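You operate a simulated robot arm through the tools that you are given. There is no shell and no other tool.

The job below is to be done with a simulated robot arm. You get a single attempt, and the scene is never put back.

JOB
Let the water out, shut the sink door, fan off, night light on.
Fine: the plug goes to the back of the sink; leave the mirror light.

Only the result counts: the job must be done as asked and must still hold three seconds after the hand-in. Knocking over, shifting, dropping, spilling or breaking anything else fails it.

ROBOT AND FRAMES
A 6-joint arm with a two-finger parallel gripper, fixed in place. Base frame: the origin is at the foot of the arm, x ahead of it, y to its left, z up. Lengths are in mm, angles in rad, forces in N, time in s.
With the tool pointing down near the work surface it reaches from about 160 to 840 mm from the base axis. Its first joint turns from -2.897 to 2.897 rad. Payload 3.91 kg.
Tool frame: the origin (TCP) lies between the finger pads and is the grasp point; the fingertips stand 30 mm ahead of it; z points along the fingers, y is the line along which they close. Largest opening 110 mm; finger width 20, thickness 10; the body of the gripper, 48 by 112 mm, starts 55 mm behind the TCP.
Orientation is that of the tool frame in the base frame, as a unit quaternion [x, y, z, w]. With the fingers straight down and closing along the base's y, the tool's x points along the base's -x, its y along +y and its z along -z.

CONTROLS
- The arm moves only by the tool apply_moves. Its argument "series" is text: rows parted by semicolons, each of 7 numbers parted by spaces: the shift along the tool's x, y, z in mm, then the turn, a rotation vector about the tool's x, y, z in rad, then the opening, from 0 (shut) to 1 (fully open). In form: x y z wx wy wz gripper; .... A call has 1 to 20 rows; each row shifts and turns the commanded pose from where the row before left it, along the tool's axes as they then stand. A row lasts 0.2 s, in which the tool goes at most 50 mm and 0.15 rad; a call with a longer step from one row to the next is refused whole, and so is a gripper value outside its range. Where a pose cannot be reached the arm comes as near as it can. A force on the tool above 90 N (or 10 N above the force at the start of the call, whichever is more), or a blocked arm, ends the call early, and 0.2 s more pass. The fingers move at their own pace (about 108 mm/s each) and stop on an object; they squeeze with about 29 N. The grip force told is the motor's: it shows also when the fingers shut on nothing. Time passes only in rows, and 0.2 s behind the last, so rows that do not move let the fingers close. The reply holds the time, the measured pose of the TCP, the force on the tool along the base axes, the opening and the grip force, in the units named above and with some noise, with the torque about the TCP (base axes, N m) and any sound that the robot's microphone picked up, and new pictures: "views" is both (left out), scene, wrist or none.
- Cameras (640 x 400 px; columns grow to the right, rows downward): "scene" is fixed at [219.8, 650.4, 1352.1]; the picture's right is [-0.99, 0.16, 0.00], its down [-0.06, -0.35, -0.93] and it looks along [-0.15, -0.92, 0.36] (base axes); focal length 214 px, centre (320, 200). "wrist" rides on the gripper at [77, 7, -114] in the tool frame; the picture's right is [-0.09, 1.00, 0.00], its down [-0.80, -0.07, -0.59] and it looks along [-0.59, -0.05, 0.80] (tool axes); focal length 270 px, centre (320, 200).
- move_column(by): slides the trunk up (or, below 0, down) by that many mm; the arm rides with it, the base frame stays. It gives what a move gives, with no picture.
- point_at(camera, pixels): for up to 12 pixels [column, row] of the newest picture of that camera ("zoom" is the newest enlarged one), the place [x, y, z] in the base frame of the surface seen there, good to about 2 mm. No time passes.
- inspect(camera, box): a new picture of the part [left, top, right, bottom] of that camera's present view, enlarged. No time passes.
- close_job(): hands the job in; it is judged then, once.

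Leave the gripper open and the arm clear of the work at the hand-in unless told otherwise.

The tools are called as name(argument=value, ...) on one line, values as JSON. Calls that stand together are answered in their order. apply_moves: Moves the arm, as the interface text tells. Its arguments: {"type":"object","properties":{"series":{"type":"string"},"views":{"type":"string","enum":["both","scene","wrist","none"]}},"required":["series"]} The other tools are called the same way: move_column (by) slides the trunk up or down; point_at (camera, pixels) gives the place of the surface under pixels of a picture; inspect (camera, box) takes an enlarged picture of a part of a camera's view; close_job () hands the job in.

At the start:

```text
clock: 0.0
eef_pos: [161.6, 320.4, 1334.0]
orientation: [0.001, 1.0, 0.0, 0.0]
wrist_force: [-0.1, -0.5, 0.6]
wrist_torque: [0.02, -0.03, 0.0]
opening: 110.1
gripper_force: 0.0
trunk travel left (down, up): [-423.0, 117.0]
```

scene: 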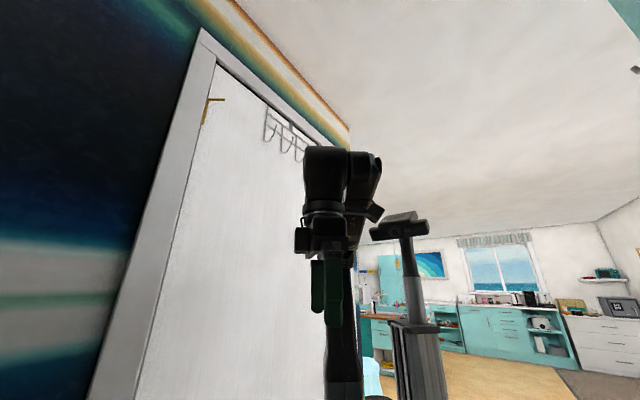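
wrist: 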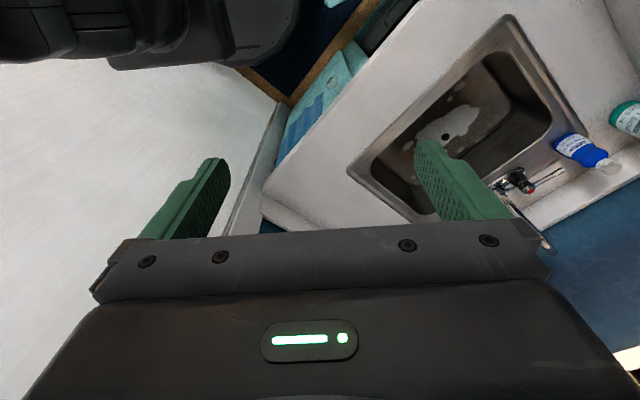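

I see the sink in the wrist picture (about 470,130), with a blue bottle and a tap. The scene camera looks back at the room. I will enlarge parts of both views and read some points.

inspect(camera="wrist", box=[240, 0, 640, 250])

inspect(camera="scene", box=[340, 200, 640, 400])

point_at(camera="wrist", pixels=[[445, 137], [460, 120], [515, 20], [352, 170], [580, 130], [525, 185], [575, 150], [300, 150], [270, 215], [245, 170], [600, 230], [320, 100]])

```text
1.60 times, centred on (440, 125) of wrist
```

zoom: 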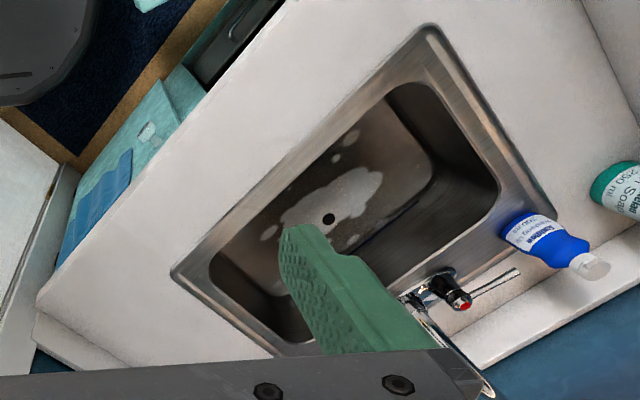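

```text
2.00 times, centred on (490, 300) of scene
```

zoom: 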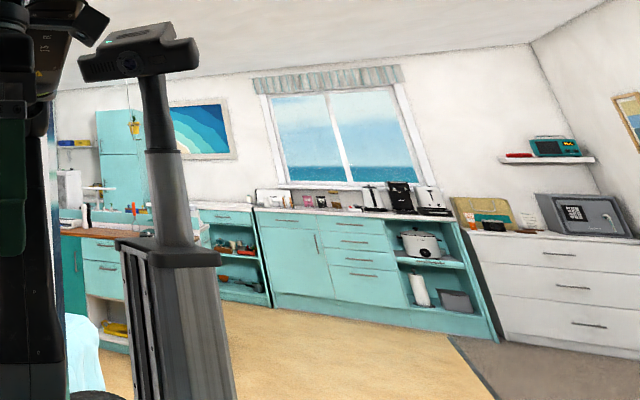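

```text
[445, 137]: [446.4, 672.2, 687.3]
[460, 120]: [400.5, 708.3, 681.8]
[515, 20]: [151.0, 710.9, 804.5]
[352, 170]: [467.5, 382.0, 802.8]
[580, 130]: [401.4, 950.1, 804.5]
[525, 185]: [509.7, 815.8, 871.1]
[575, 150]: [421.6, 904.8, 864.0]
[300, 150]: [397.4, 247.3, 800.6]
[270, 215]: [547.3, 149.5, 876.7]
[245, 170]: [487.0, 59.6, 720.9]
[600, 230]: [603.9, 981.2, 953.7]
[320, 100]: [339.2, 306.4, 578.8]
```

The sink lies about 45° to the left of the arm's x axis, and its back side (tap) points to about (+x,+y). The switches are not yet in view. Next I turn the hand in place towards the sink wall and tilt it up to look.

apply_moves(series="0 0 0 0 0 -0.15 1; 0 0 0 0 0 -0.15 1; 0 0 0 0 0 -0.15 1; 0 0 0 0 0 -0.15 1; 0 0 0 0 0 -0.15 1", views="both")

```text
clock: 1.2
eef_pos: [161.1, 320.0, 1333.5]
orientation: [-0.367, 0.93, 0.0, 0.0]
wrist_force: [0.0, -0.2, 0.1]
wrist_torque: [0.03, 0.02, -0.02]
opening: 110.0
gripper_force: 0.0
trunk travel left (down, up): [-423.0, 117.0]
```

scene: 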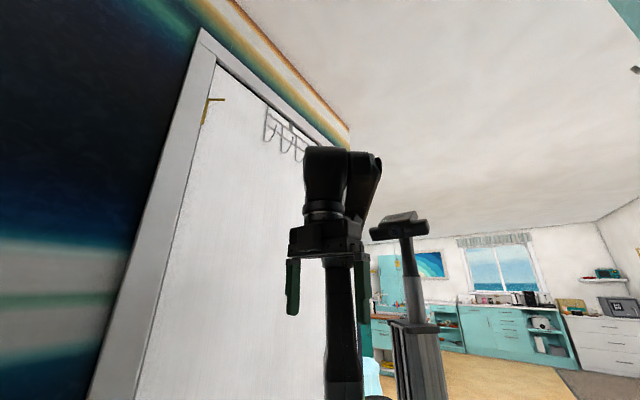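
wrist: 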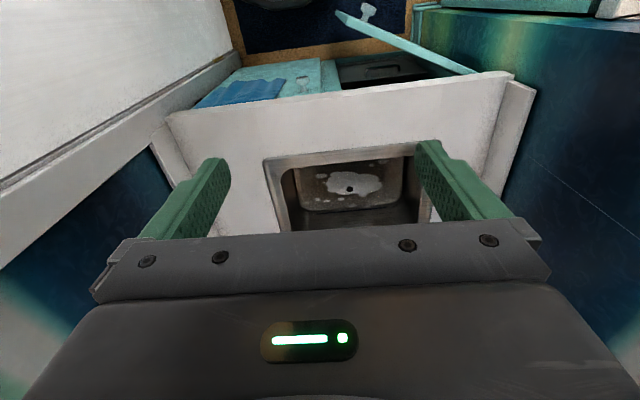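

The hand now faces the sink squarely: an open teal door at about (410,45), the sink at (345,190). Next I tilt the hand upward to see the wall behind the sink.

apply_moves(series="0 0 0 0 -0.15 0 1; 0 0 0 0 -0.15 0 1; 0 0 0 0 -0.15 0 1; 0 0 0 0 -0.15 0 1; 0 0 0 0 -0.15 0 1; 0 0 0 0 -0.15 0 1", views="both")

```text
clock: 2.6
eef_pos: [160.2, 320.1, 1334.1]
orientation: [-0.329, 0.837, 0.161, 0.406]
wrist_force: [-0.2, -0.2, 0.3]
wrist_torque: [-0.01, 0.02, 0.0]
opening: 109.8
gripper_force: 0.1
trunk travel left (down, up): [-423.0, 117.0]
```

scene: 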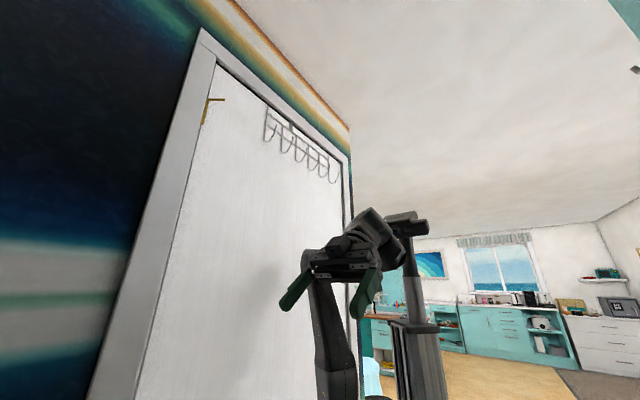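
wrist: 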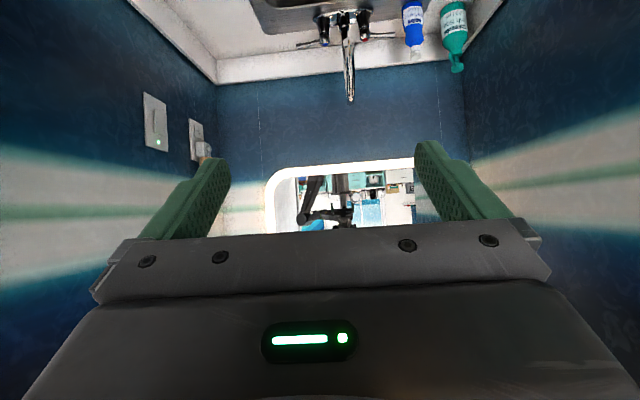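

I see the mirror, the tap, two bottles, and two wall plates on the right-hand wall at (155,122) and (198,140) (the picture is upside down). I enlarge them and read points.

inspect(camera="wrist", box=[100, 60, 260, 200])

point_at(camera="wrist", pixels=[[143, 95], [167, 150], [154, 125], [158, 142], [195, 125], [200, 150], [240, 100], [350, 60], [460, 60], [350, 165], [412, 30], [452, 40]])

inspect(camera="wrist", box=[240, 0, 500, 160])

```text
2.86 times, centred on (180, 130) of wrist
```

zoom: 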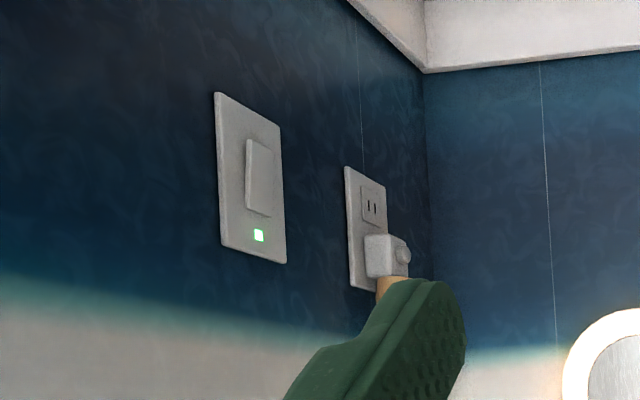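

```text
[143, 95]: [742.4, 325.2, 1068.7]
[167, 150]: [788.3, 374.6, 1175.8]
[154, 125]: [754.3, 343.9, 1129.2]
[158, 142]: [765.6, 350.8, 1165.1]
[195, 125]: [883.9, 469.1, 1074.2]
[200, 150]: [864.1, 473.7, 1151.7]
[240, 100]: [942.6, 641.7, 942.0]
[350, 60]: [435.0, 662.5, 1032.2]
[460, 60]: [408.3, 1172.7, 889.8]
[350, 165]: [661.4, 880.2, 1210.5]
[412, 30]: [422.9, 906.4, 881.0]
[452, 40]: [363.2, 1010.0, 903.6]
```

```text
2.46 times, centred on (370, 80) of wrist
```

zoom: 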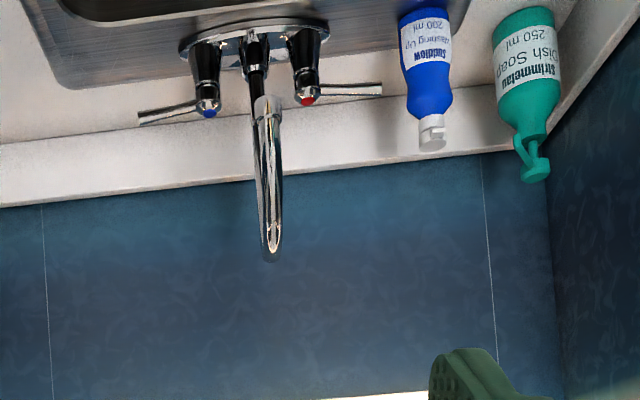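

The first plate (754,344,1129) is a rocker with a green lamp; the second (about 870,470,1110) is a socket with something plugged in. I turn the hand to the right to look along that wall for further switches.

apply_moves(series="0 0 0 0.117 0 0.093 1; 0 0 0 0.117 0 0.093 1; 0 0 0 0.117 0 0.093 1; 0 0 0 0.117 0 0.093 1", views="wrist")

```text
clock: 3.6
eef_pos: [160.9, 320.8, 1334.7]
orientation: [-0.069, 0.898, 0.033, 0.434]
wrist_force: [0.0, 0.0, -0.2]
wrist_torque: [-0.01, 0.0, -0.02]
opening: 110.1
gripper_force: 0.0
trunk travel left (down, up): [-423.0, 117.0]
```

wrist: 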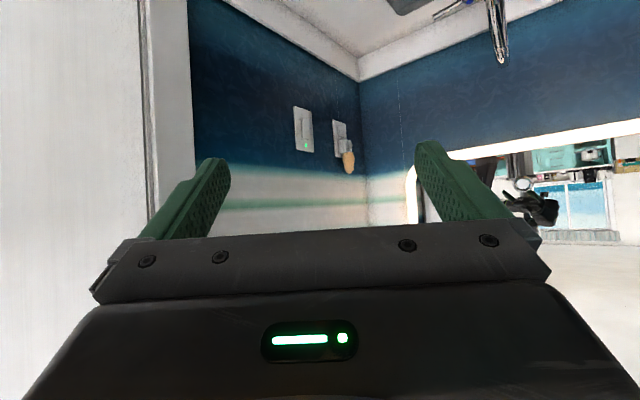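

inspect(camera="wrist", box=[270, 80, 390, 190])

inspect(camera="wrist", box=[440, 120, 640, 245])

point_at(camera="wrist", pixels=[[295, 108], [313, 152], [303, 128], [307, 145], [333, 122], [346, 157], [347, 145], [349, 160], [364, 100], [155, 100], [185, 100], [60, 100]])

```text
3.64 times, centred on (330, 135) of wrist
```

zoom: 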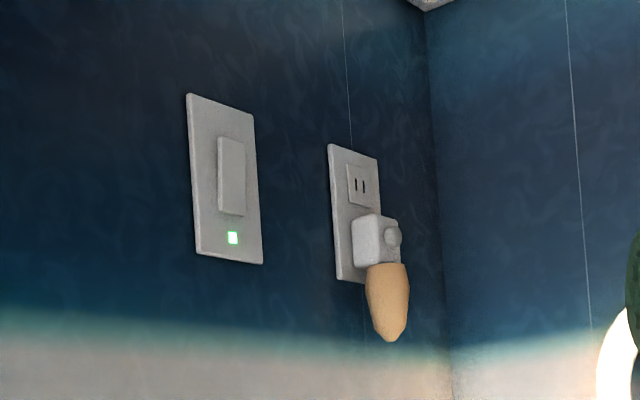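

```text
3.20 times, centred on (540, 182) of wrist
```

zoom: 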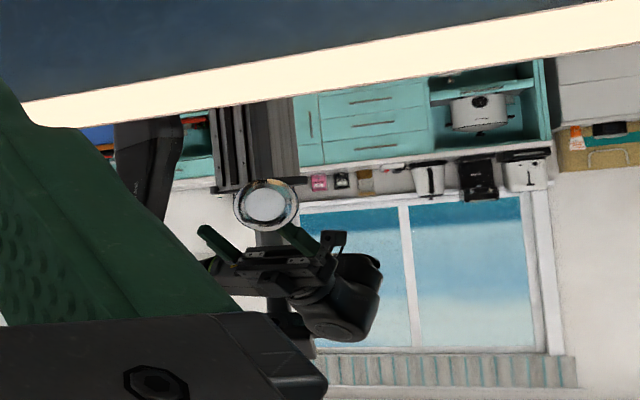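

```text
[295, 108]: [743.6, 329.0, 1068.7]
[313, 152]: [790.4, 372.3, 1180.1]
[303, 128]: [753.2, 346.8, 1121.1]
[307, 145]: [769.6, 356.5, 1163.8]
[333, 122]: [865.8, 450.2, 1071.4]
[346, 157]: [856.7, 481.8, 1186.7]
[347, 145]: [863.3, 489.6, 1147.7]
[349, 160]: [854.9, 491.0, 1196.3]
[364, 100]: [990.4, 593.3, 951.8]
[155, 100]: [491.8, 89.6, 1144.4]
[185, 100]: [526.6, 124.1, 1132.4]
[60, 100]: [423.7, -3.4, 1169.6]
```

The socket carries a night light with a tan shade and a round knob; the other plate is a single rocker with a green lamp. I need to see the rest (left wall, mirror frame) before deciding, so I turn the hand to the left.

apply_moves(series="0 0 0 -0.117 0 -0.093 1; 0 0 0 -0.117 0 -0.093 1; 0 0 0 -0.117 0 -0.093 1; 0 0 0 -0.117 0 -0.093 1; 0 0 0 -0.117 0 -0.093 1; 0 0 0 -0.117 0 -0.093 1; 0 0 0 -0.117 0 -0.093 1", views="wrist")

```text
clock: 5.2
eef_pos: [161.2, 319.8, 1332.7]
orientation: [-0.508, 0.742, 0.247, 0.36]
wrist_force: [-0.3, 0.2, 0.1]
wrist_torque: [0.01, -0.03, -0.01]
opening: 109.9
gripper_force: 0.2
trunk travel left (down, up): [-423.0, 117.0]
```

wrist: 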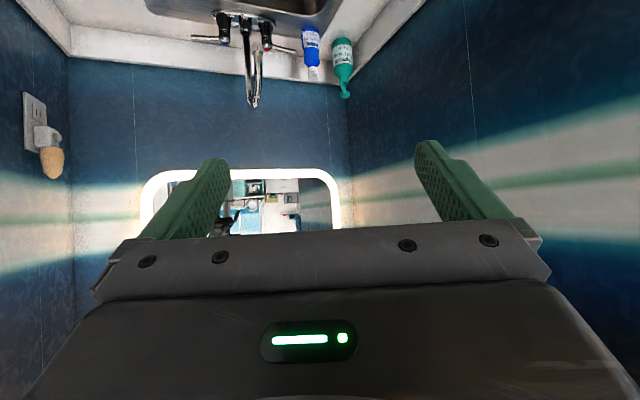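

The left wall shows no switch at this height. I tilt the hand further up to see the upper part of the walls and the mirror top.

apply_moves(series="0 0 0 0 -0.15 0 1; 0 0 0 0 -0.15 0 1; 0 0 0 0 -0.15 0 1; 0 0 0 0 -0.15 0 1", views="wrist")

```text
clock: 6.2
eef_pos: [161.1, 319.2, 1333.1]
orientation: [-0.423, 0.618, 0.374, 0.547]
wrist_force: [0.1, 0.5, -0.5]
wrist_torque: [-0.05, 0.0, 0.01]
opening: 110.2
gripper_force: 0.1
out of reach, approached as far as the arm can: row 4
trunk travel left (down, up): [-423.0, 117.0]
```

wrist: 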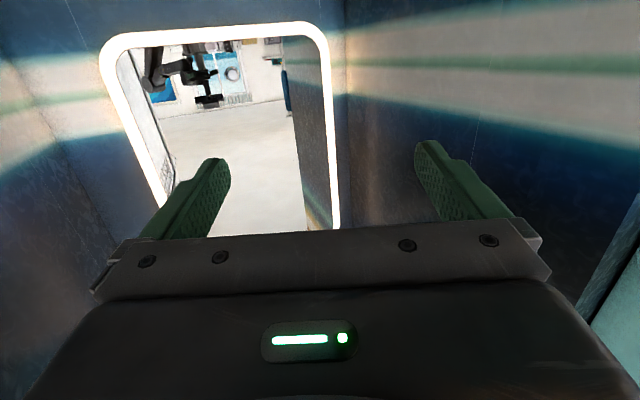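

I see the tall lit mirror; its reflection shows things behind the arm. I enlarge the mirror and the right edge.

inspect(camera="wrist", box=[100, 20, 340, 230])

inspect(camera="wrist", box=[540, 150, 640, 330])

point_at(camera="wrist", pixels=[[232, 73], [285, 90], [250, 180], [600, 290], [350, 100], [130, 100], [30, 150], [450, 100]])

```text
1.90 times, centred on (220, 125) of wrist
```

zoom: 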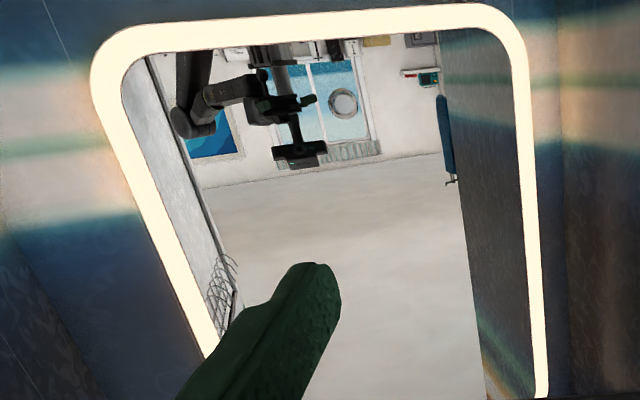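

```text
2.22 times, centred on (590, 240) of wrist
```

zoom: 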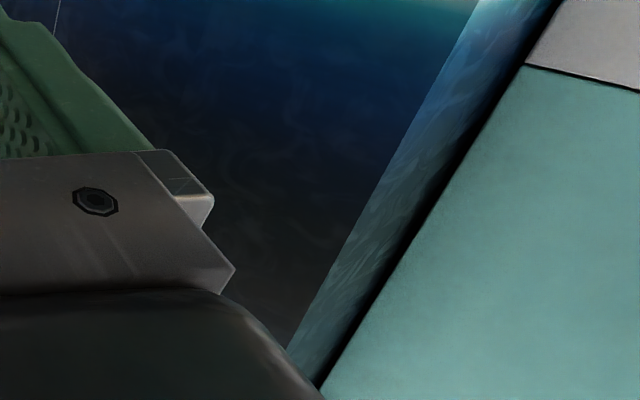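

```text
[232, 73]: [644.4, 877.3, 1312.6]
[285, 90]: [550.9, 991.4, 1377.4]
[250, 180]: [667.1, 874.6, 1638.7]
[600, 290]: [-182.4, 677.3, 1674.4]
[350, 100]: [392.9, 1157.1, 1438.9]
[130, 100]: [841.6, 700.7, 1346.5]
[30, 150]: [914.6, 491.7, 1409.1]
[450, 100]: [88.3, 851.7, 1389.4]
```

The round disc sits on the mirror itself (644,877,1312); I leave it. The left wall is bare apart from a towel seen in the reflection. I move forward a little and tilt up, to see the ceiling and upper walls for a fan.

apply_moves(series="0 0 40 0 0 0 1; 0 0 40 0 0 0 1; 0 0 40 0 0 0 1; 0 0 30 0.1 -0.1 0 1; 0 0 0 0.1 -0.1 0 1; 0 0 0 0.1 -0.1 0 1; 0 0 0 0.1 -0.1 0 1; 0 0 0 0.1 -0.1 0 1", views="both")

```text
clock: 8.0
eef_pos: [172.0, 355.8, 1332.0]
orientation: [-0.21, 0.56, 0.307, 0.741]
wrist_force: [-0.2, -0.1, 0.2]
wrist_torque: [0.01, 0.04, -0.02]
opening: 109.9
gripper_force: 0.0
out of reach, approached as far as the arm can: row 1, 2, 3, 4
trunk travel left (down, up): [-423.0, 117.0]
```

scene: 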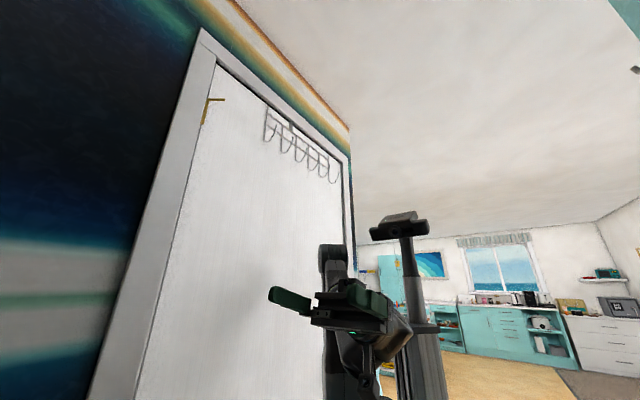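
wrist: 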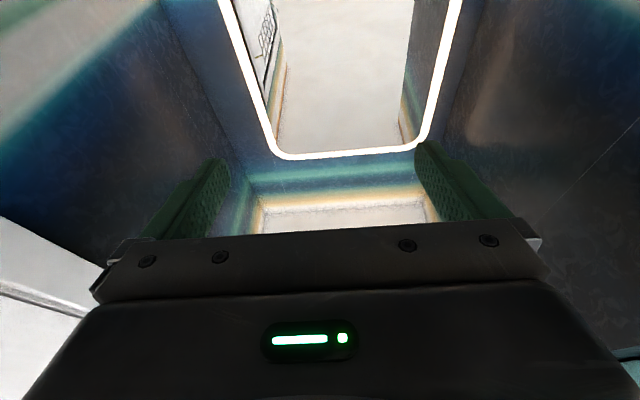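

The ceiling area shows no other switch or fan. The rocker with the green lamp is so far the only fan switch candidate. Now I tilt the hand back down (13 rows of +0.143 about tool y) to study the sink.

apply_moves(series="0 0 0 0 0.143 0 1; 0 0 0 0 0.143 0 1; 0 0 0 0 0.143 0 1; 0 0 0 0 0.143 0 1; 0 0 0 0 0.143 0 1; 0 0 0 0 0.143 0 1; 0 0 0 0 0.143 0 1; 0 0 0 0 0.143 0 1; 0 0 0 0 0.143 0 1; 0 0 0 0 0.143 0 1; 0 0 0 0 0.143 0 1; 0 0 0 0 0.143 0 1; 0 0 0 0 0.143 0 1", views="wrist")

```text
clock: 10.8
eef_pos: [173.6, 357.0, 1330.9]
orientation: [-0.372, 0.928, 0.015, -0.006]
wrist_force: [-0.4, 0.7, -0.3]
wrist_torque: [0.03, 0.0, -0.03]
opening: 110.1
gripper_force: 0.0
trunk travel left (down, up): [-423.0, 117.0]
```

wrist: 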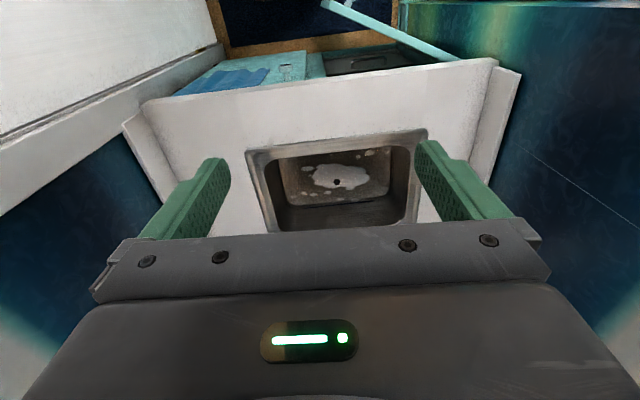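

The view shows the sink (335,190), the cabinet front with an open teal door near (400,35) and a towel at (220,80). I enlarge these.

inspect(camera="wrist", box=[170, 0, 490, 130])

inspect(camera="wrist", box=[240, 120, 430, 240])

point_at(camera="wrist", pixels=[[337, 182], [350, 170], [320, 170], [340, 155], [340, 138], [285, 72], [325, 60], [320, 5], [390, 35], [460, 57], [430, 63], [360, 70]])

```text
2.00 times, centred on (330, 65) of wrist
```

zoom: 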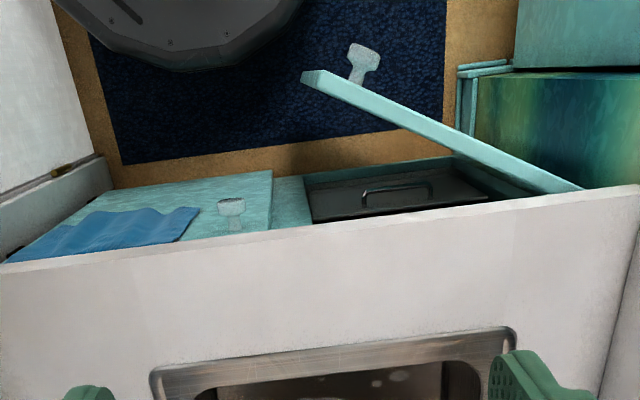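

```text
3.33 times, centred on (335, 180) of wrist
```

zoom: 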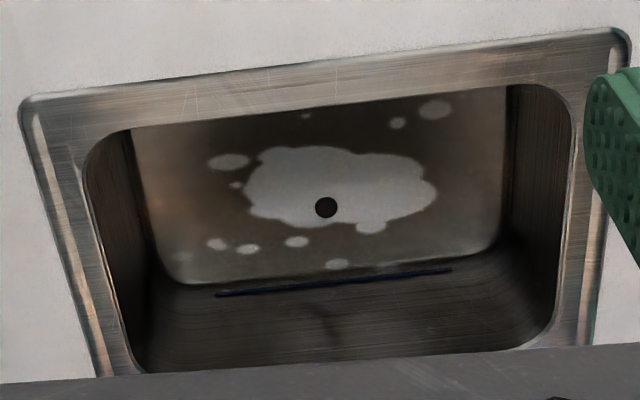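

```text
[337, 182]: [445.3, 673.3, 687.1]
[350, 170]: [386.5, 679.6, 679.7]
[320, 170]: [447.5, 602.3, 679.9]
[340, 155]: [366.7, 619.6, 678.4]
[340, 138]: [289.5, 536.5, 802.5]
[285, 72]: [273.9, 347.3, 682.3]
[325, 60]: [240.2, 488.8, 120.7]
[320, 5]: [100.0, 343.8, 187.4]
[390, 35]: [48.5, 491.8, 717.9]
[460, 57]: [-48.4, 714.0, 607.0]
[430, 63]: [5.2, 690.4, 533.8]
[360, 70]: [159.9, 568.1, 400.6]
```

The water shows foam at z≈679 with a black knob standing above it at (445,673,687) – the plug. The left cupboard door is open with its free edge towards the arm; the tap spout reaches out over the drain. I move a bit forward and down for a closer look, staying clear of the tap.

apply_moves(series="-20 0 30 0 0 0 1; -20 0 30 0 0 0 1; -20 0 30 0 0 0 1; -20 0 30 0 0 0 1; -20 0 30 0 0 0 1; -10 0 30 0 0 0 1", views="wrist")

```text
clock: 12.2
eef_pos: [249.3, 435.9, 1151.6]
orientation: [-0.372, 0.928, 0.015, -0.005]
wrist_force: [-0.3, -0.3, -1.0]
wrist_torque: [0.03, 0.01, 0.02]
opening: 110.0
gripper_force: 0.1
trunk travel left (down, up): [-423.0, 117.0]
```

wrist: 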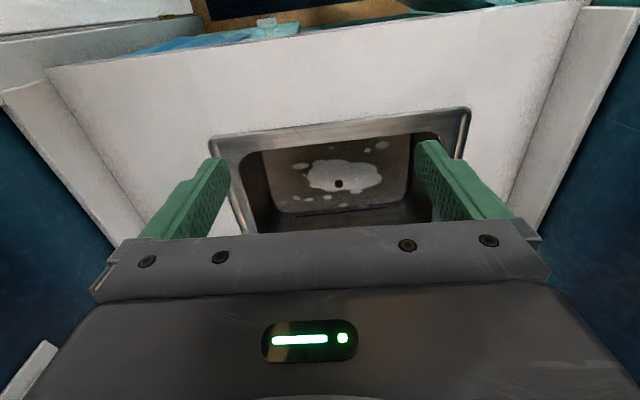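

The palm hides the tap. I tilt up 0.45 rad to get the sink and tap together.

apply_moves(series="0 0 0 0 -0.15 0 1; 0 0 0 0 -0.15 0 1; 0 0 0 0 -0.15 0 1", views="wrist")

```text
clock: 13.0
eef_pos: [249.6, 434.8, 1152.1]
orientation: [-0.359, 0.906, 0.098, 0.203]
wrist_force: [0.2, -0.3, 0.8]
wrist_torque: [-0.01, 0.02, 0.01]
opening: 110.3
gripper_force: 0.0
trunk travel left (down, up): [-423.0, 117.0]
```

wrist: 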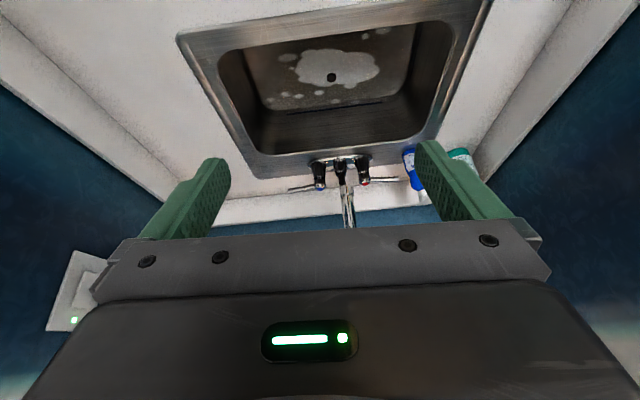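

inspect(camera="wrist", box=[170, 0, 490, 230])

inspect(camera="wrist", box=[270, 20, 400, 120])

point_at(camera="wrist", pixels=[[331, 76], [335, 110], [345, 215], [341, 180], [340, 165], [319, 165], [362, 165], [290, 189], [398, 180], [250, 160], [430, 130], [180, 40]])

```text
1.74 times, centred on (330, 115) of wrist
```

zoom: 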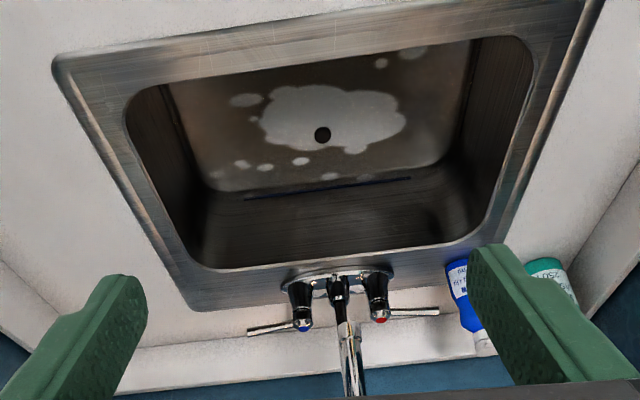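

```text
4.00 times, centred on (335, 70) of wrist
```

zoom: 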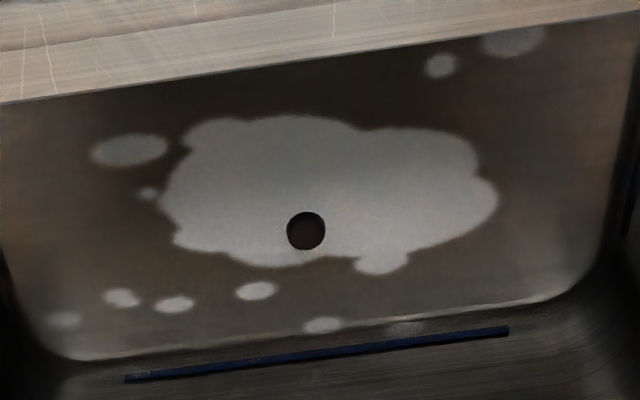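

```text
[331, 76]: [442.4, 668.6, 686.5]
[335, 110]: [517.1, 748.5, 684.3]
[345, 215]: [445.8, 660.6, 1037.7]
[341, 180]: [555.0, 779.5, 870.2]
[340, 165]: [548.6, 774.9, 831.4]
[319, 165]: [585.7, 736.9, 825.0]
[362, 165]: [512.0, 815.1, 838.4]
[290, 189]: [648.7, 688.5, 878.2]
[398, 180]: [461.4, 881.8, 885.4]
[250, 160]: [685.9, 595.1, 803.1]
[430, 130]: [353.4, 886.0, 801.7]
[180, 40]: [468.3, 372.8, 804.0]
```

The plug knob is at about (443,669,687). I sample the basin floor, foam and the blue line to learn depth and water level.

point_at(camera="wrist", pixels=[[350, 65], [305, 75], [265, 80], [400, 60], [320, 105], [270, 105], [345, 108], [370, 101], [300, 112], [331, 72], [331, 79], [320, 130]])

inspect(camera="wrist", box=[310, 60, 350, 90])

inspect(camera="wrist", box=[270, 140, 420, 235])

```text
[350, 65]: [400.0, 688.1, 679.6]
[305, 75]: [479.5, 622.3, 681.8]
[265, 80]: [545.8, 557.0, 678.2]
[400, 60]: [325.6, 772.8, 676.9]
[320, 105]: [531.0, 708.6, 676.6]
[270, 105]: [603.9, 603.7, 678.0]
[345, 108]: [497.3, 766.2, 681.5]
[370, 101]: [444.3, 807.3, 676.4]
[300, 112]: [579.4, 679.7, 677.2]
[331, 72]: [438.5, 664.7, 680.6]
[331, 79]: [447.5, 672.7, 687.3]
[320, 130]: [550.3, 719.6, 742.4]
```

```text
13.33 times, centred on (330, 75) of wrist
```

zoom: 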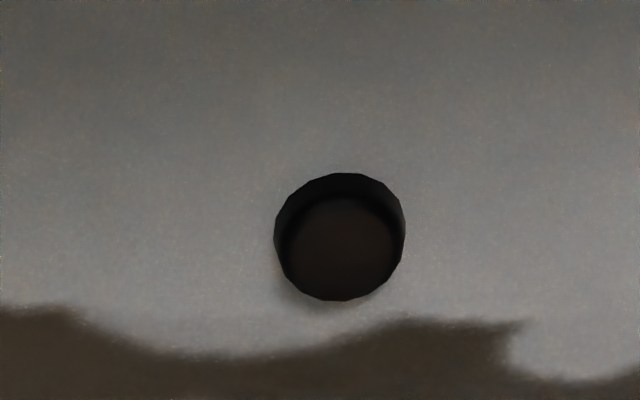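

```text
4.21 times, centred on (345, 188) of wrist
```

zoom: 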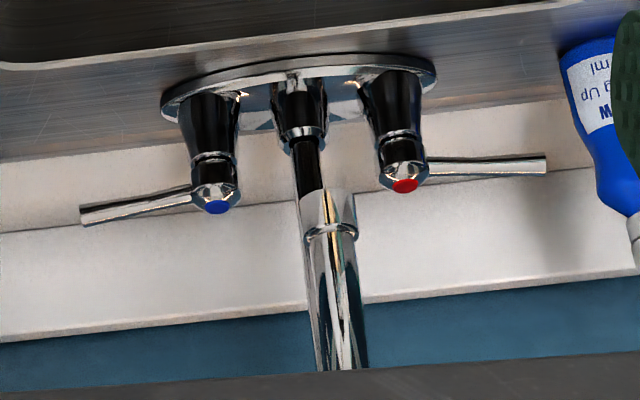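

The knob is a short black cylinder about 24 mm wide, its top ~8 mm above the water. The spout seems to arc forward with its mouth hanging over the drain; I read its points.

point_at(camera="wrist", pixels=[[342, 176], [346, 189], [347, 195], [346, 202], [347, 212], [347, 222], [343, 189], [350, 189], [319, 158], [363, 158], [345, 150], [340, 172]])

```text
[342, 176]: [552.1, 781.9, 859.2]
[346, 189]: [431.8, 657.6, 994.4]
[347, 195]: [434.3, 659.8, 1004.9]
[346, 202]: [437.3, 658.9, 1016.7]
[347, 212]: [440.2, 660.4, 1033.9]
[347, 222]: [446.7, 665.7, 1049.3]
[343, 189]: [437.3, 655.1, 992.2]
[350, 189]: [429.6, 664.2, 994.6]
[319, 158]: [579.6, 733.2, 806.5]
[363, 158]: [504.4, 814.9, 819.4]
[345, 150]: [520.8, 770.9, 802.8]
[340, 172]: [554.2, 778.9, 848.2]
```

The nozzle mouth hangs at z≈985, straight above the plug, so the hand must reach the plug tilted forward, with the wrist camera on the upper side to clear the sink's front rim. I test whether the hand can be turned half way round its own axis here (free space). First the tilt back, then the turn.

apply_moves(series="0 0 0 0 0.15 0 1; 0 0 0 0 0.15 0 1; 0 0 0 0 0.15 0 1; 0 0 0 0 0 0.15 1; 0 0 0 0 0 0.15 1; 0 0 0 0 0 0.15 1; 0 0 0 0 0 0.15 1; 0 0 0 0 0 0.15 1; 0 0 0 0 0 0.15 1; 0 0 0 0 0 0.15 1; 0 0 0 0 0 0.15 1; 0 0 0 0 0 0.15 1; 0 0 0 0 0 0.15 1", views="both")

```text
clock: 15.8
eef_pos: [249.7, 435.7, 1152.4]
orientation: [0.361, 0.933, 0.007, -0.014]
wrist_force: [-0.5, -0.5, 0.9]
wrist_torque: [0.0, -0.01, -0.01]
opening: 110.0
gripper_force: 0.1
trunk travel left (down, up): [-423.0, 117.0]
```

scene: 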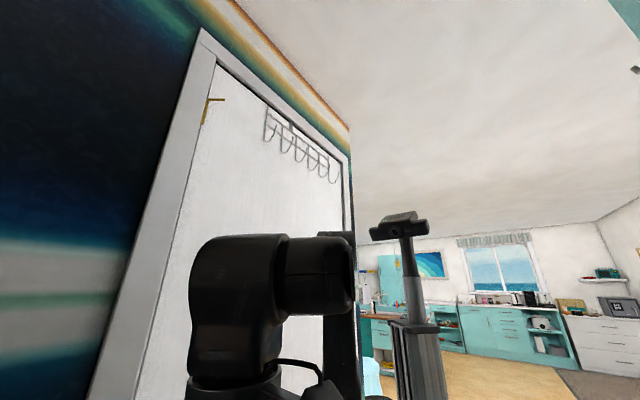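
wrist: 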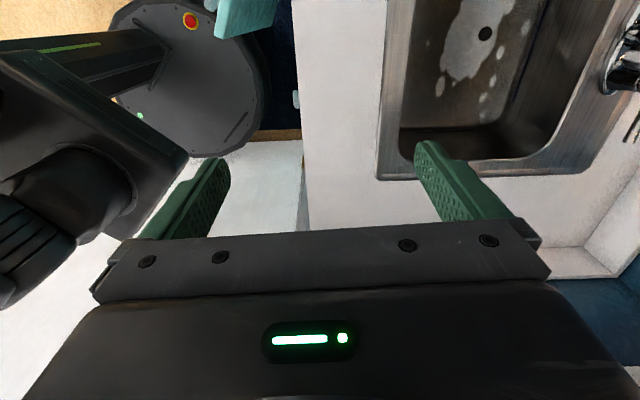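

The turn works so far (now camera on the left side). I carry on another 1.62 rad.

apply_moves(series="0 0 0 0 0 0.147 1; 0 0 0 0 0 0.147 1; 0 0 0 0 0 0.147 1; 0 0 0 0 0 0.147 1; 0 0 0 0 0 0.147 1; 0 0 0 0 0 0.147 1; 0 0 0 0 0 0.147 1; 0 0 0 0 0 0.147 1; 0 0 0 0 0 0.147 1; 0 0 0 0 0 0.147 1; 0 0 0 0 0 0.147 1", views="both")

```text
clock: 18.2
eef_pos: [471.3, 271.6, 1127.7]
orientation: [0.915, 0.402, -0.009, -0.026]
wrist_force: [1.1, -0.4, -0.4]
wrist_torque: [0.08, 0.05, 0.0]
opening: 109.8
gripper_force: 0.0
out of reach, approached as far as the arm can: row 7, 8, 9, 10, 11
trunk travel left (down, up): [-423.0, 117.0]
```

scene: 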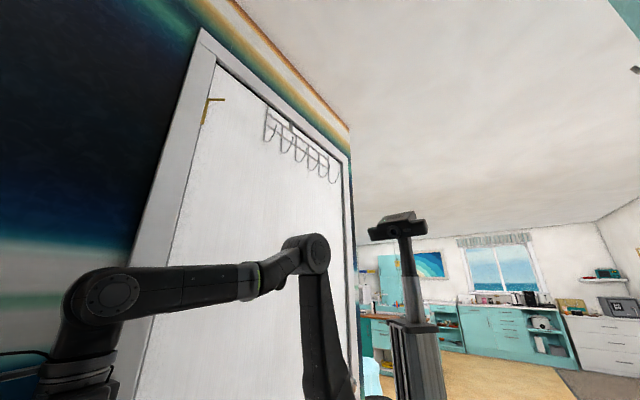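
wrist: 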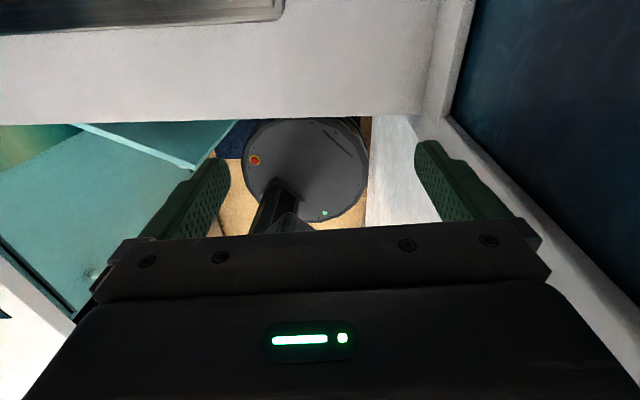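

The turn hit the last joint's limit (rows 7–11), and the arm swung right while trying. I turn back 0.6 rad and check where the hand ends.

apply_moves(series="0 0 0 0 0 -0.15 1; 0 0 0 0 0 -0.15 1; 0 0 0 0 0 -0.15 1; 0 0 0 0 0 -0.15 1", views="wrist")

```text
clock: 19.2
eef_pos: [469.8, 275.6, 1129.6]
orientation: [0.768, 0.641, -0.001, -0.015]
wrist_force: [-0.1, 0.1, 0.0]
wrist_torque: [0.01, -0.05, 0.01]
opening: 109.8
gripper_force: 0.0
trunk travel left (down, up): [-423.0, 117.0]
```

wrist: 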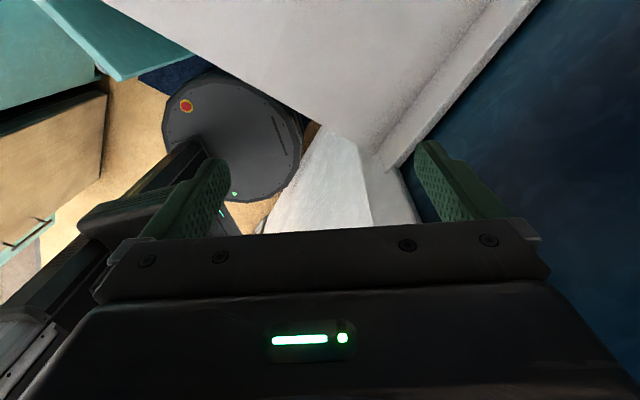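

A new call starts from the measured pose, good. Now I turn the hand to face the right wall (turn -0.965 about tool z, then tilt up) for the switch plates.

apply_moves(series="0 0 0 0 0 -0.14 1; 0 0 0 0 0 -0.14 1; 0 0 0 0 0 -0.14 1; 0 0 0 0 0 -0.14 1; 0 0 0 0 0 -0.14 1; 0 0 0 0 0 -0.14 1; 0 0 0 0 0 -0.125 1; 0 0 0 0 -0.15 0 1; 0 0 0 0 -0.15 0 1; 0 0 0 0 -0.15 0 1; 0 0 0 0 -0.15 0 1; 0 0 0 0 -0.15 0 1", views="wrist")

```text
clock: 21.8
eef_pos: [471.0, 275.5, 1128.9]
orientation: [0.361, 0.863, -0.135, 0.326]
wrist_force: [-0.5, 0.3, -0.3]
wrist_torque: [0.02, 0.02, 0.0]
opening: 110.2
gripper_force: 0.1
trunk travel left (down, up): [-423.0, 117.0]
```

wrist: 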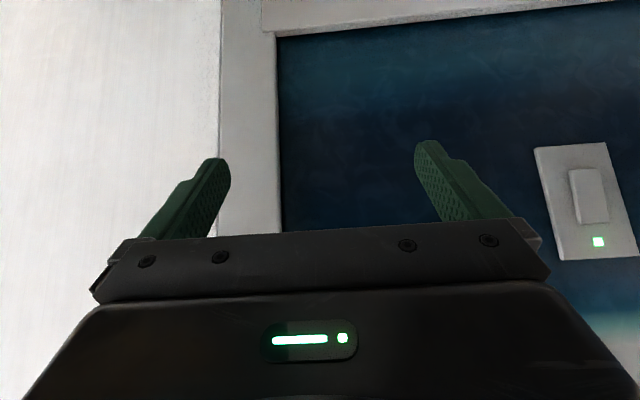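

The rocker plate is at (590,200) at the right of the picture. I slide 200 mm along the wall (tool +y).

apply_moves(series="0 40 0 0 0 0 1; 0 40 0 0 0 0 1; 0 40 0 0 0 0 1; 0 40 0 0 0 0 1; 0 40 0 0 0 0 1", views="wrist")

```text
clock: 23.0
eef_pos: [609.9, 417.8, 1129.0]
orientation: [0.36, 0.864, -0.134, 0.325]
wrist_force: [0.5, -0.3, 0.0]
wrist_torque: [0.04, 0.01, 0.0]
opening: 110.3
gripper_force: 0.0
trunk travel left (down, up): [-423.0, 117.0]
```

wrist: 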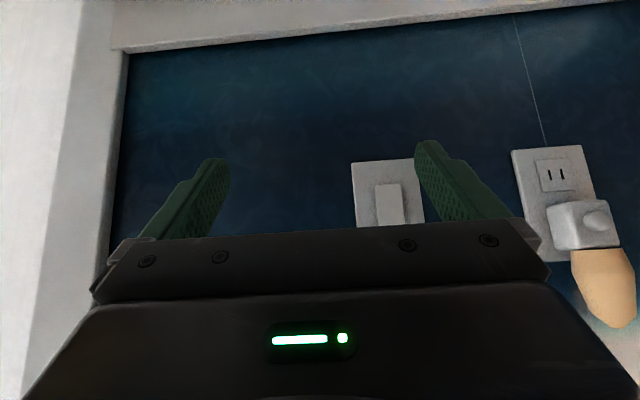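

inspect(camera="wrist", box=[490, 130, 640, 340])

inspect(camera="wrist", box=[340, 145, 440, 235])

point_at(camera="wrist", pixels=[[353, 163], [412, 160], [376, 188], [398, 186], [378, 222], [398, 205], [388, 205], [512, 152], [580, 225], [597, 222], [555, 225], [610, 290]])

```text
1.90 times, centred on (565, 235) of wrist
```

zoom: 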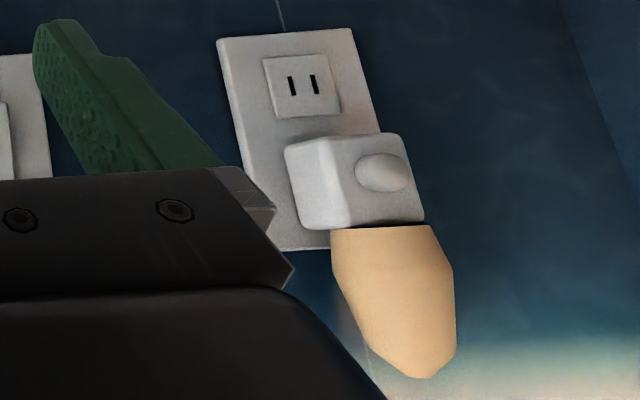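

```text
4.44 times, centred on (390, 190) of wrist
```

zoom: 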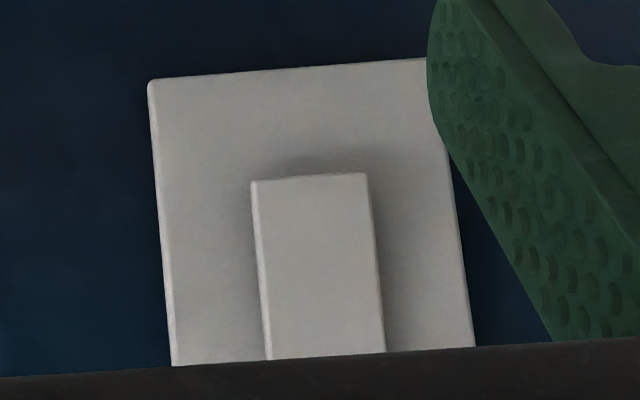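

```text
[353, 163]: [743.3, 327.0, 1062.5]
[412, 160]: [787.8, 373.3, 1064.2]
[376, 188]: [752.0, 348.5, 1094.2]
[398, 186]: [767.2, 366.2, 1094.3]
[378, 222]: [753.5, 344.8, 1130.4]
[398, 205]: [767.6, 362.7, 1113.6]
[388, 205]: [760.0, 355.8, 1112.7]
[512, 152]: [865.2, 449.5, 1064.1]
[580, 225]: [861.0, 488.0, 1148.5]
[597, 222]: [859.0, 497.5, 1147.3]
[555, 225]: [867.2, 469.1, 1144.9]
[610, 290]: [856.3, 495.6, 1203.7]
```

The rocker spans z≈1094–1150 at f-centre about (766,352); its lower end stands out (~9 mm) and its upper end is pressed in, lamp green = on. Pressing the lower end should switch the fan off. The night light has a round button on its front near (859,497,1147). I shut the fingers, move closer and level the hand.

apply_moves(series="-13 21 16 0 0 0 0; -13 21 16 0 0 0 0; -13 21 16 0 0 0 0; 0 0 0 0 -0.142 0 0; 0 0 0 0 -0.142 0 0; 0 0 0 0 -0.142 0 0; 0 0 0 0 -0.142 0 0; 0 0 0 0 -0.142 0 0; 0 0 0 0 -0.142 0 0", views="both")

```text
clock: 25.0
eef_pos: [699.5, 418.7, 1118.2]
orientation: [0.273, 0.651, -0.272, 0.654]
wrist_force: [-0.1, 0.0, 0.5]
wrist_torque: [0.01, -0.02, -0.02]
opening: 0.0
gripper_force: 28.8
trunk travel left (down, up): [-423.0, 117.0]
```

scene: 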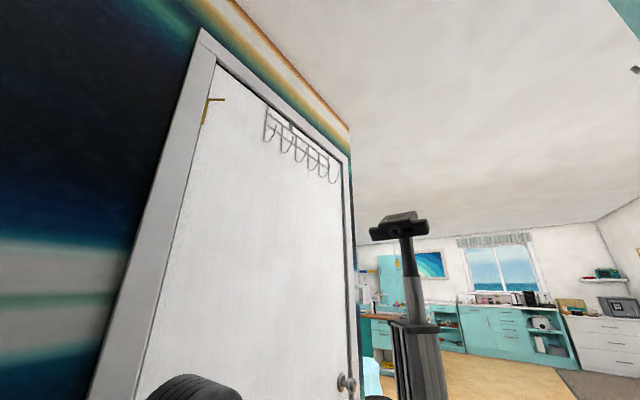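
wrist: 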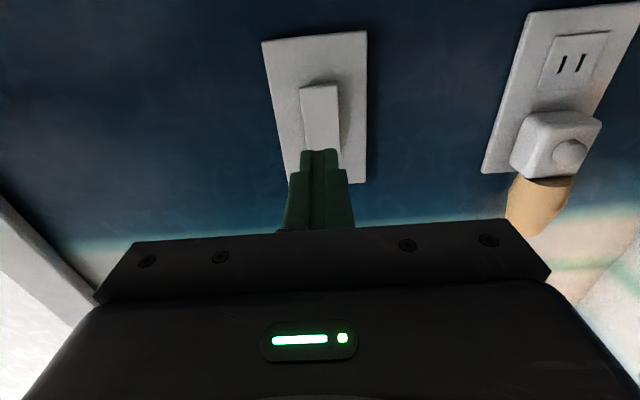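

The fingertips line up with the rocker (321,118). I zoom at the night light and the rocker, then lower 20 mm and approach.

inspect(camera="wrist", box=[470, 0, 640, 240])

point_at(camera="wrist", pixels=[[302, 88], [337, 85], [320, 90], [322, 120], [320, 145], [570, 150], [560, 150], [581, 150], [570, 141], [570, 160], [590, 120], [535, 150]])

apply_moves(series="10 0 15 0 0 0 0; 10 0 20 0 0 0 0", views="wrist")

```text
1.67 times, centred on (555, 120) of wrist
```

zoom: 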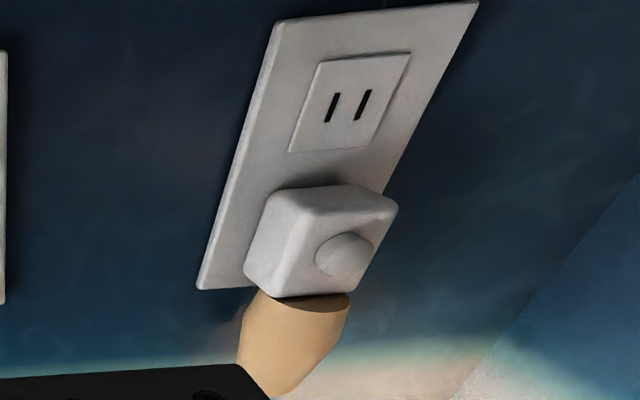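

```text
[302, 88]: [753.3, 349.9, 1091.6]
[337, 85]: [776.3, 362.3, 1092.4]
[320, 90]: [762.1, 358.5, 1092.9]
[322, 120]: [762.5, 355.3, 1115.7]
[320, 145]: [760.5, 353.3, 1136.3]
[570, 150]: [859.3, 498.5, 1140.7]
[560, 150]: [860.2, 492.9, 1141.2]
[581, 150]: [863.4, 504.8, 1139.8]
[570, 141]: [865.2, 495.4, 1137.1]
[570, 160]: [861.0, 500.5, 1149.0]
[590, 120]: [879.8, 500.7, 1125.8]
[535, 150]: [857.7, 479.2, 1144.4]
```

```text
clock: 25.6
eef_pos: [722.5, 393.4, 1100.5]
orientation: [0.272, 0.652, -0.271, 0.653]
wrist_force: [1.2, 1.5, -0.4]
wrist_torque: [0.0, 0.0, -0.01]
opening: 0.0
gripper_force: 29.0
trunk travel left (down, up): [-423.0, 117.0]
```

wrist: 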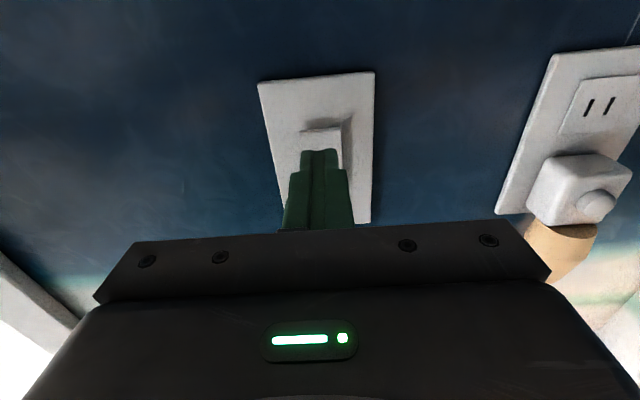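

Tips are ~21 mm short of the rocker's lower end. I press forward in small steps.

apply_moves(series="0 0 14 0 0 0 0; 0 0 6 0 0 0 0; 0 0 4 0 0 0 0; 0 0 4 0 0 0 0", views="wrist")

```text
clock: 26.6
eef_pos: [740.1, 375.2, 1097.2]
orientation: [0.272, 0.652, -0.271, 0.654]
wrist_force: [-16.8, 10.5, -5.8]
wrist_torque: [0.14, -0.15, -0.13]
opening: 0.0
gripper_force: 29.0
trunk travel left (down, up): [-423.0, 117.0]
heard: click
```

wrist: 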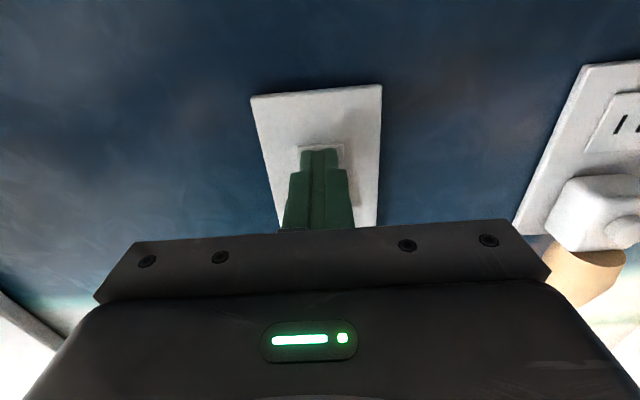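

A click was heard. I back off 60 mm and check the lamp and that the mirror light still shines.

apply_moves(series="0 0 -30 0 0 0 0; 0 0 -30 0 0 0 0; 40 0 0 0 0 0 0", views="wrist")

```text
clock: 27.4
eef_pos: [703.2, 415.5, 1059.1]
orientation: [0.273, 0.652, -0.27, 0.653]
wrist_force: [-0.4, -0.2, 0.1]
wrist_torque: [0.02, 0.04, -0.02]
opening: 0.0
gripper_force: 29.0
trunk travel left (down, up): [-423.0, 117.0]
```

wrist: 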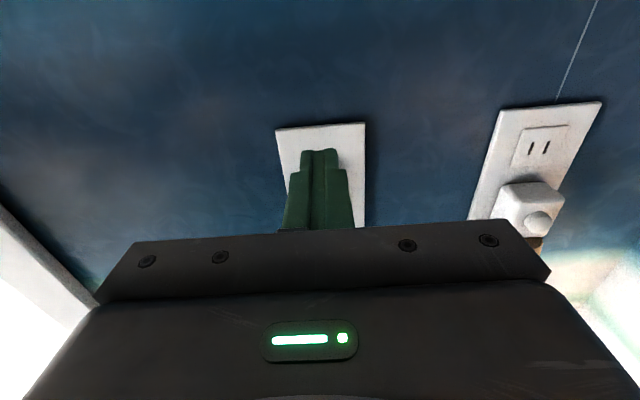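

The plates look brighter than before, so the lighting or exposure changed; I want to see the LED and the mirror. I rise, back off slightly, and turn left towards the mirror.

apply_moves(series="-40 0 -15 0 0 0 0; -40 0 -15 0 0 0 0; -20 0 0 0 0 0 0; 0 -30 0 -0.15 0 0 0; 0 -30 0 -0.15 0 0 0; 0 0 -30 -0.15 0 0 0", views="both")

```text
clock: 28.8
eef_pos: [613.5, 404.5, 1158.8]
orientation: [0.12, 0.697, -0.118, 0.698]
wrist_force: [0.0, -0.2, -0.3]
wrist_torque: [0.0, 0.01, -0.02]
opening: 0.1
gripper_force: 28.7
trunk travel left (down, up): [-423.0, 117.0]
```

scene: 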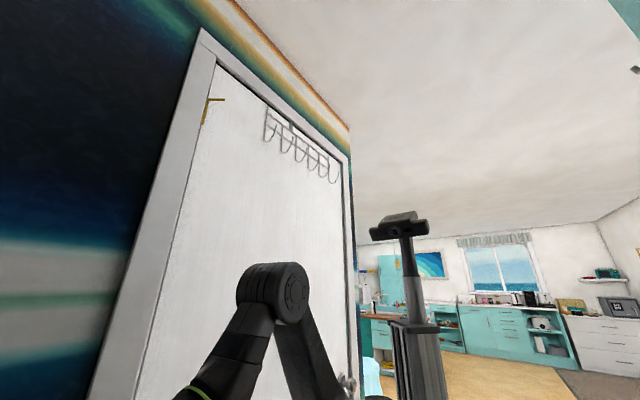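
wrist: 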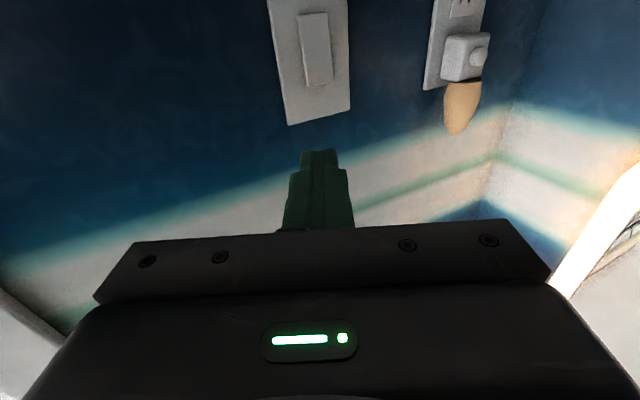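

The rocker plate's lamp is now out and the mirror light (right side, 600,220) still shines. I zoom on the plate and the night light for any markings.

inspect(camera="wrist", box=[250, 0, 370, 130])

inspect(camera="wrist", box=[410, 0, 510, 140])

point_at(camera="wrist", pixels=[[477, 55], [472, 55], [483, 57], [460, 60], [475, 40], [460, 105], [450, 60], [455, 80], [484, 40], [318, 85], [316, 15], [470, 85]])

```text
3.08 times, centred on (310, 65) of wrist
```

zoom: 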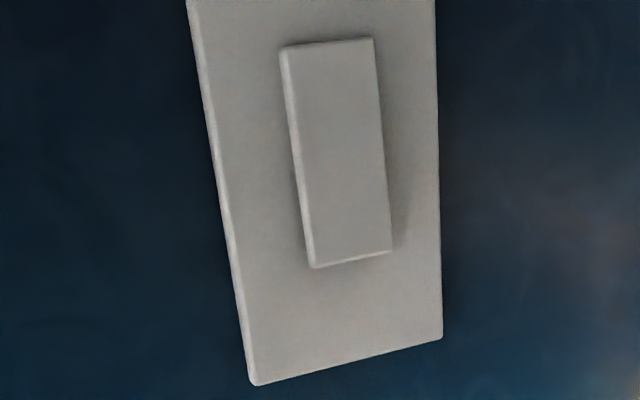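

```text
2.86 times, centred on (460, 70) of wrist
```

zoom: 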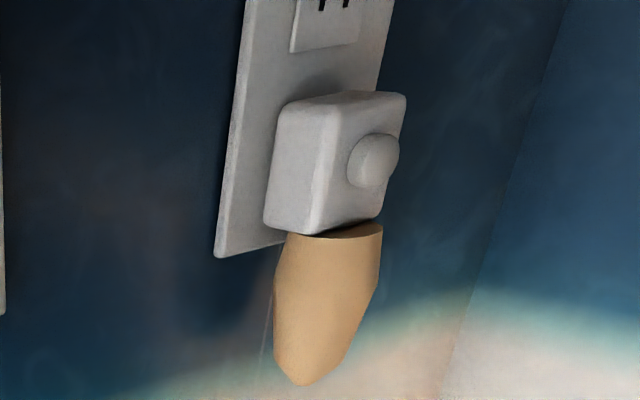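

```text
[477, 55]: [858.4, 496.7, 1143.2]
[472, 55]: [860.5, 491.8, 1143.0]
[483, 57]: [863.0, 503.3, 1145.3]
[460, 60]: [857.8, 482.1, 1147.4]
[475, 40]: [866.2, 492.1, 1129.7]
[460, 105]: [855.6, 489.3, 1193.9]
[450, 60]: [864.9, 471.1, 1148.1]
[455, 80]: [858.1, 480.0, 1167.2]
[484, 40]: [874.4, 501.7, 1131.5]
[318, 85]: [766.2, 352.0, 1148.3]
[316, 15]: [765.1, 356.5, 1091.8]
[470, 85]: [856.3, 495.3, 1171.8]
```

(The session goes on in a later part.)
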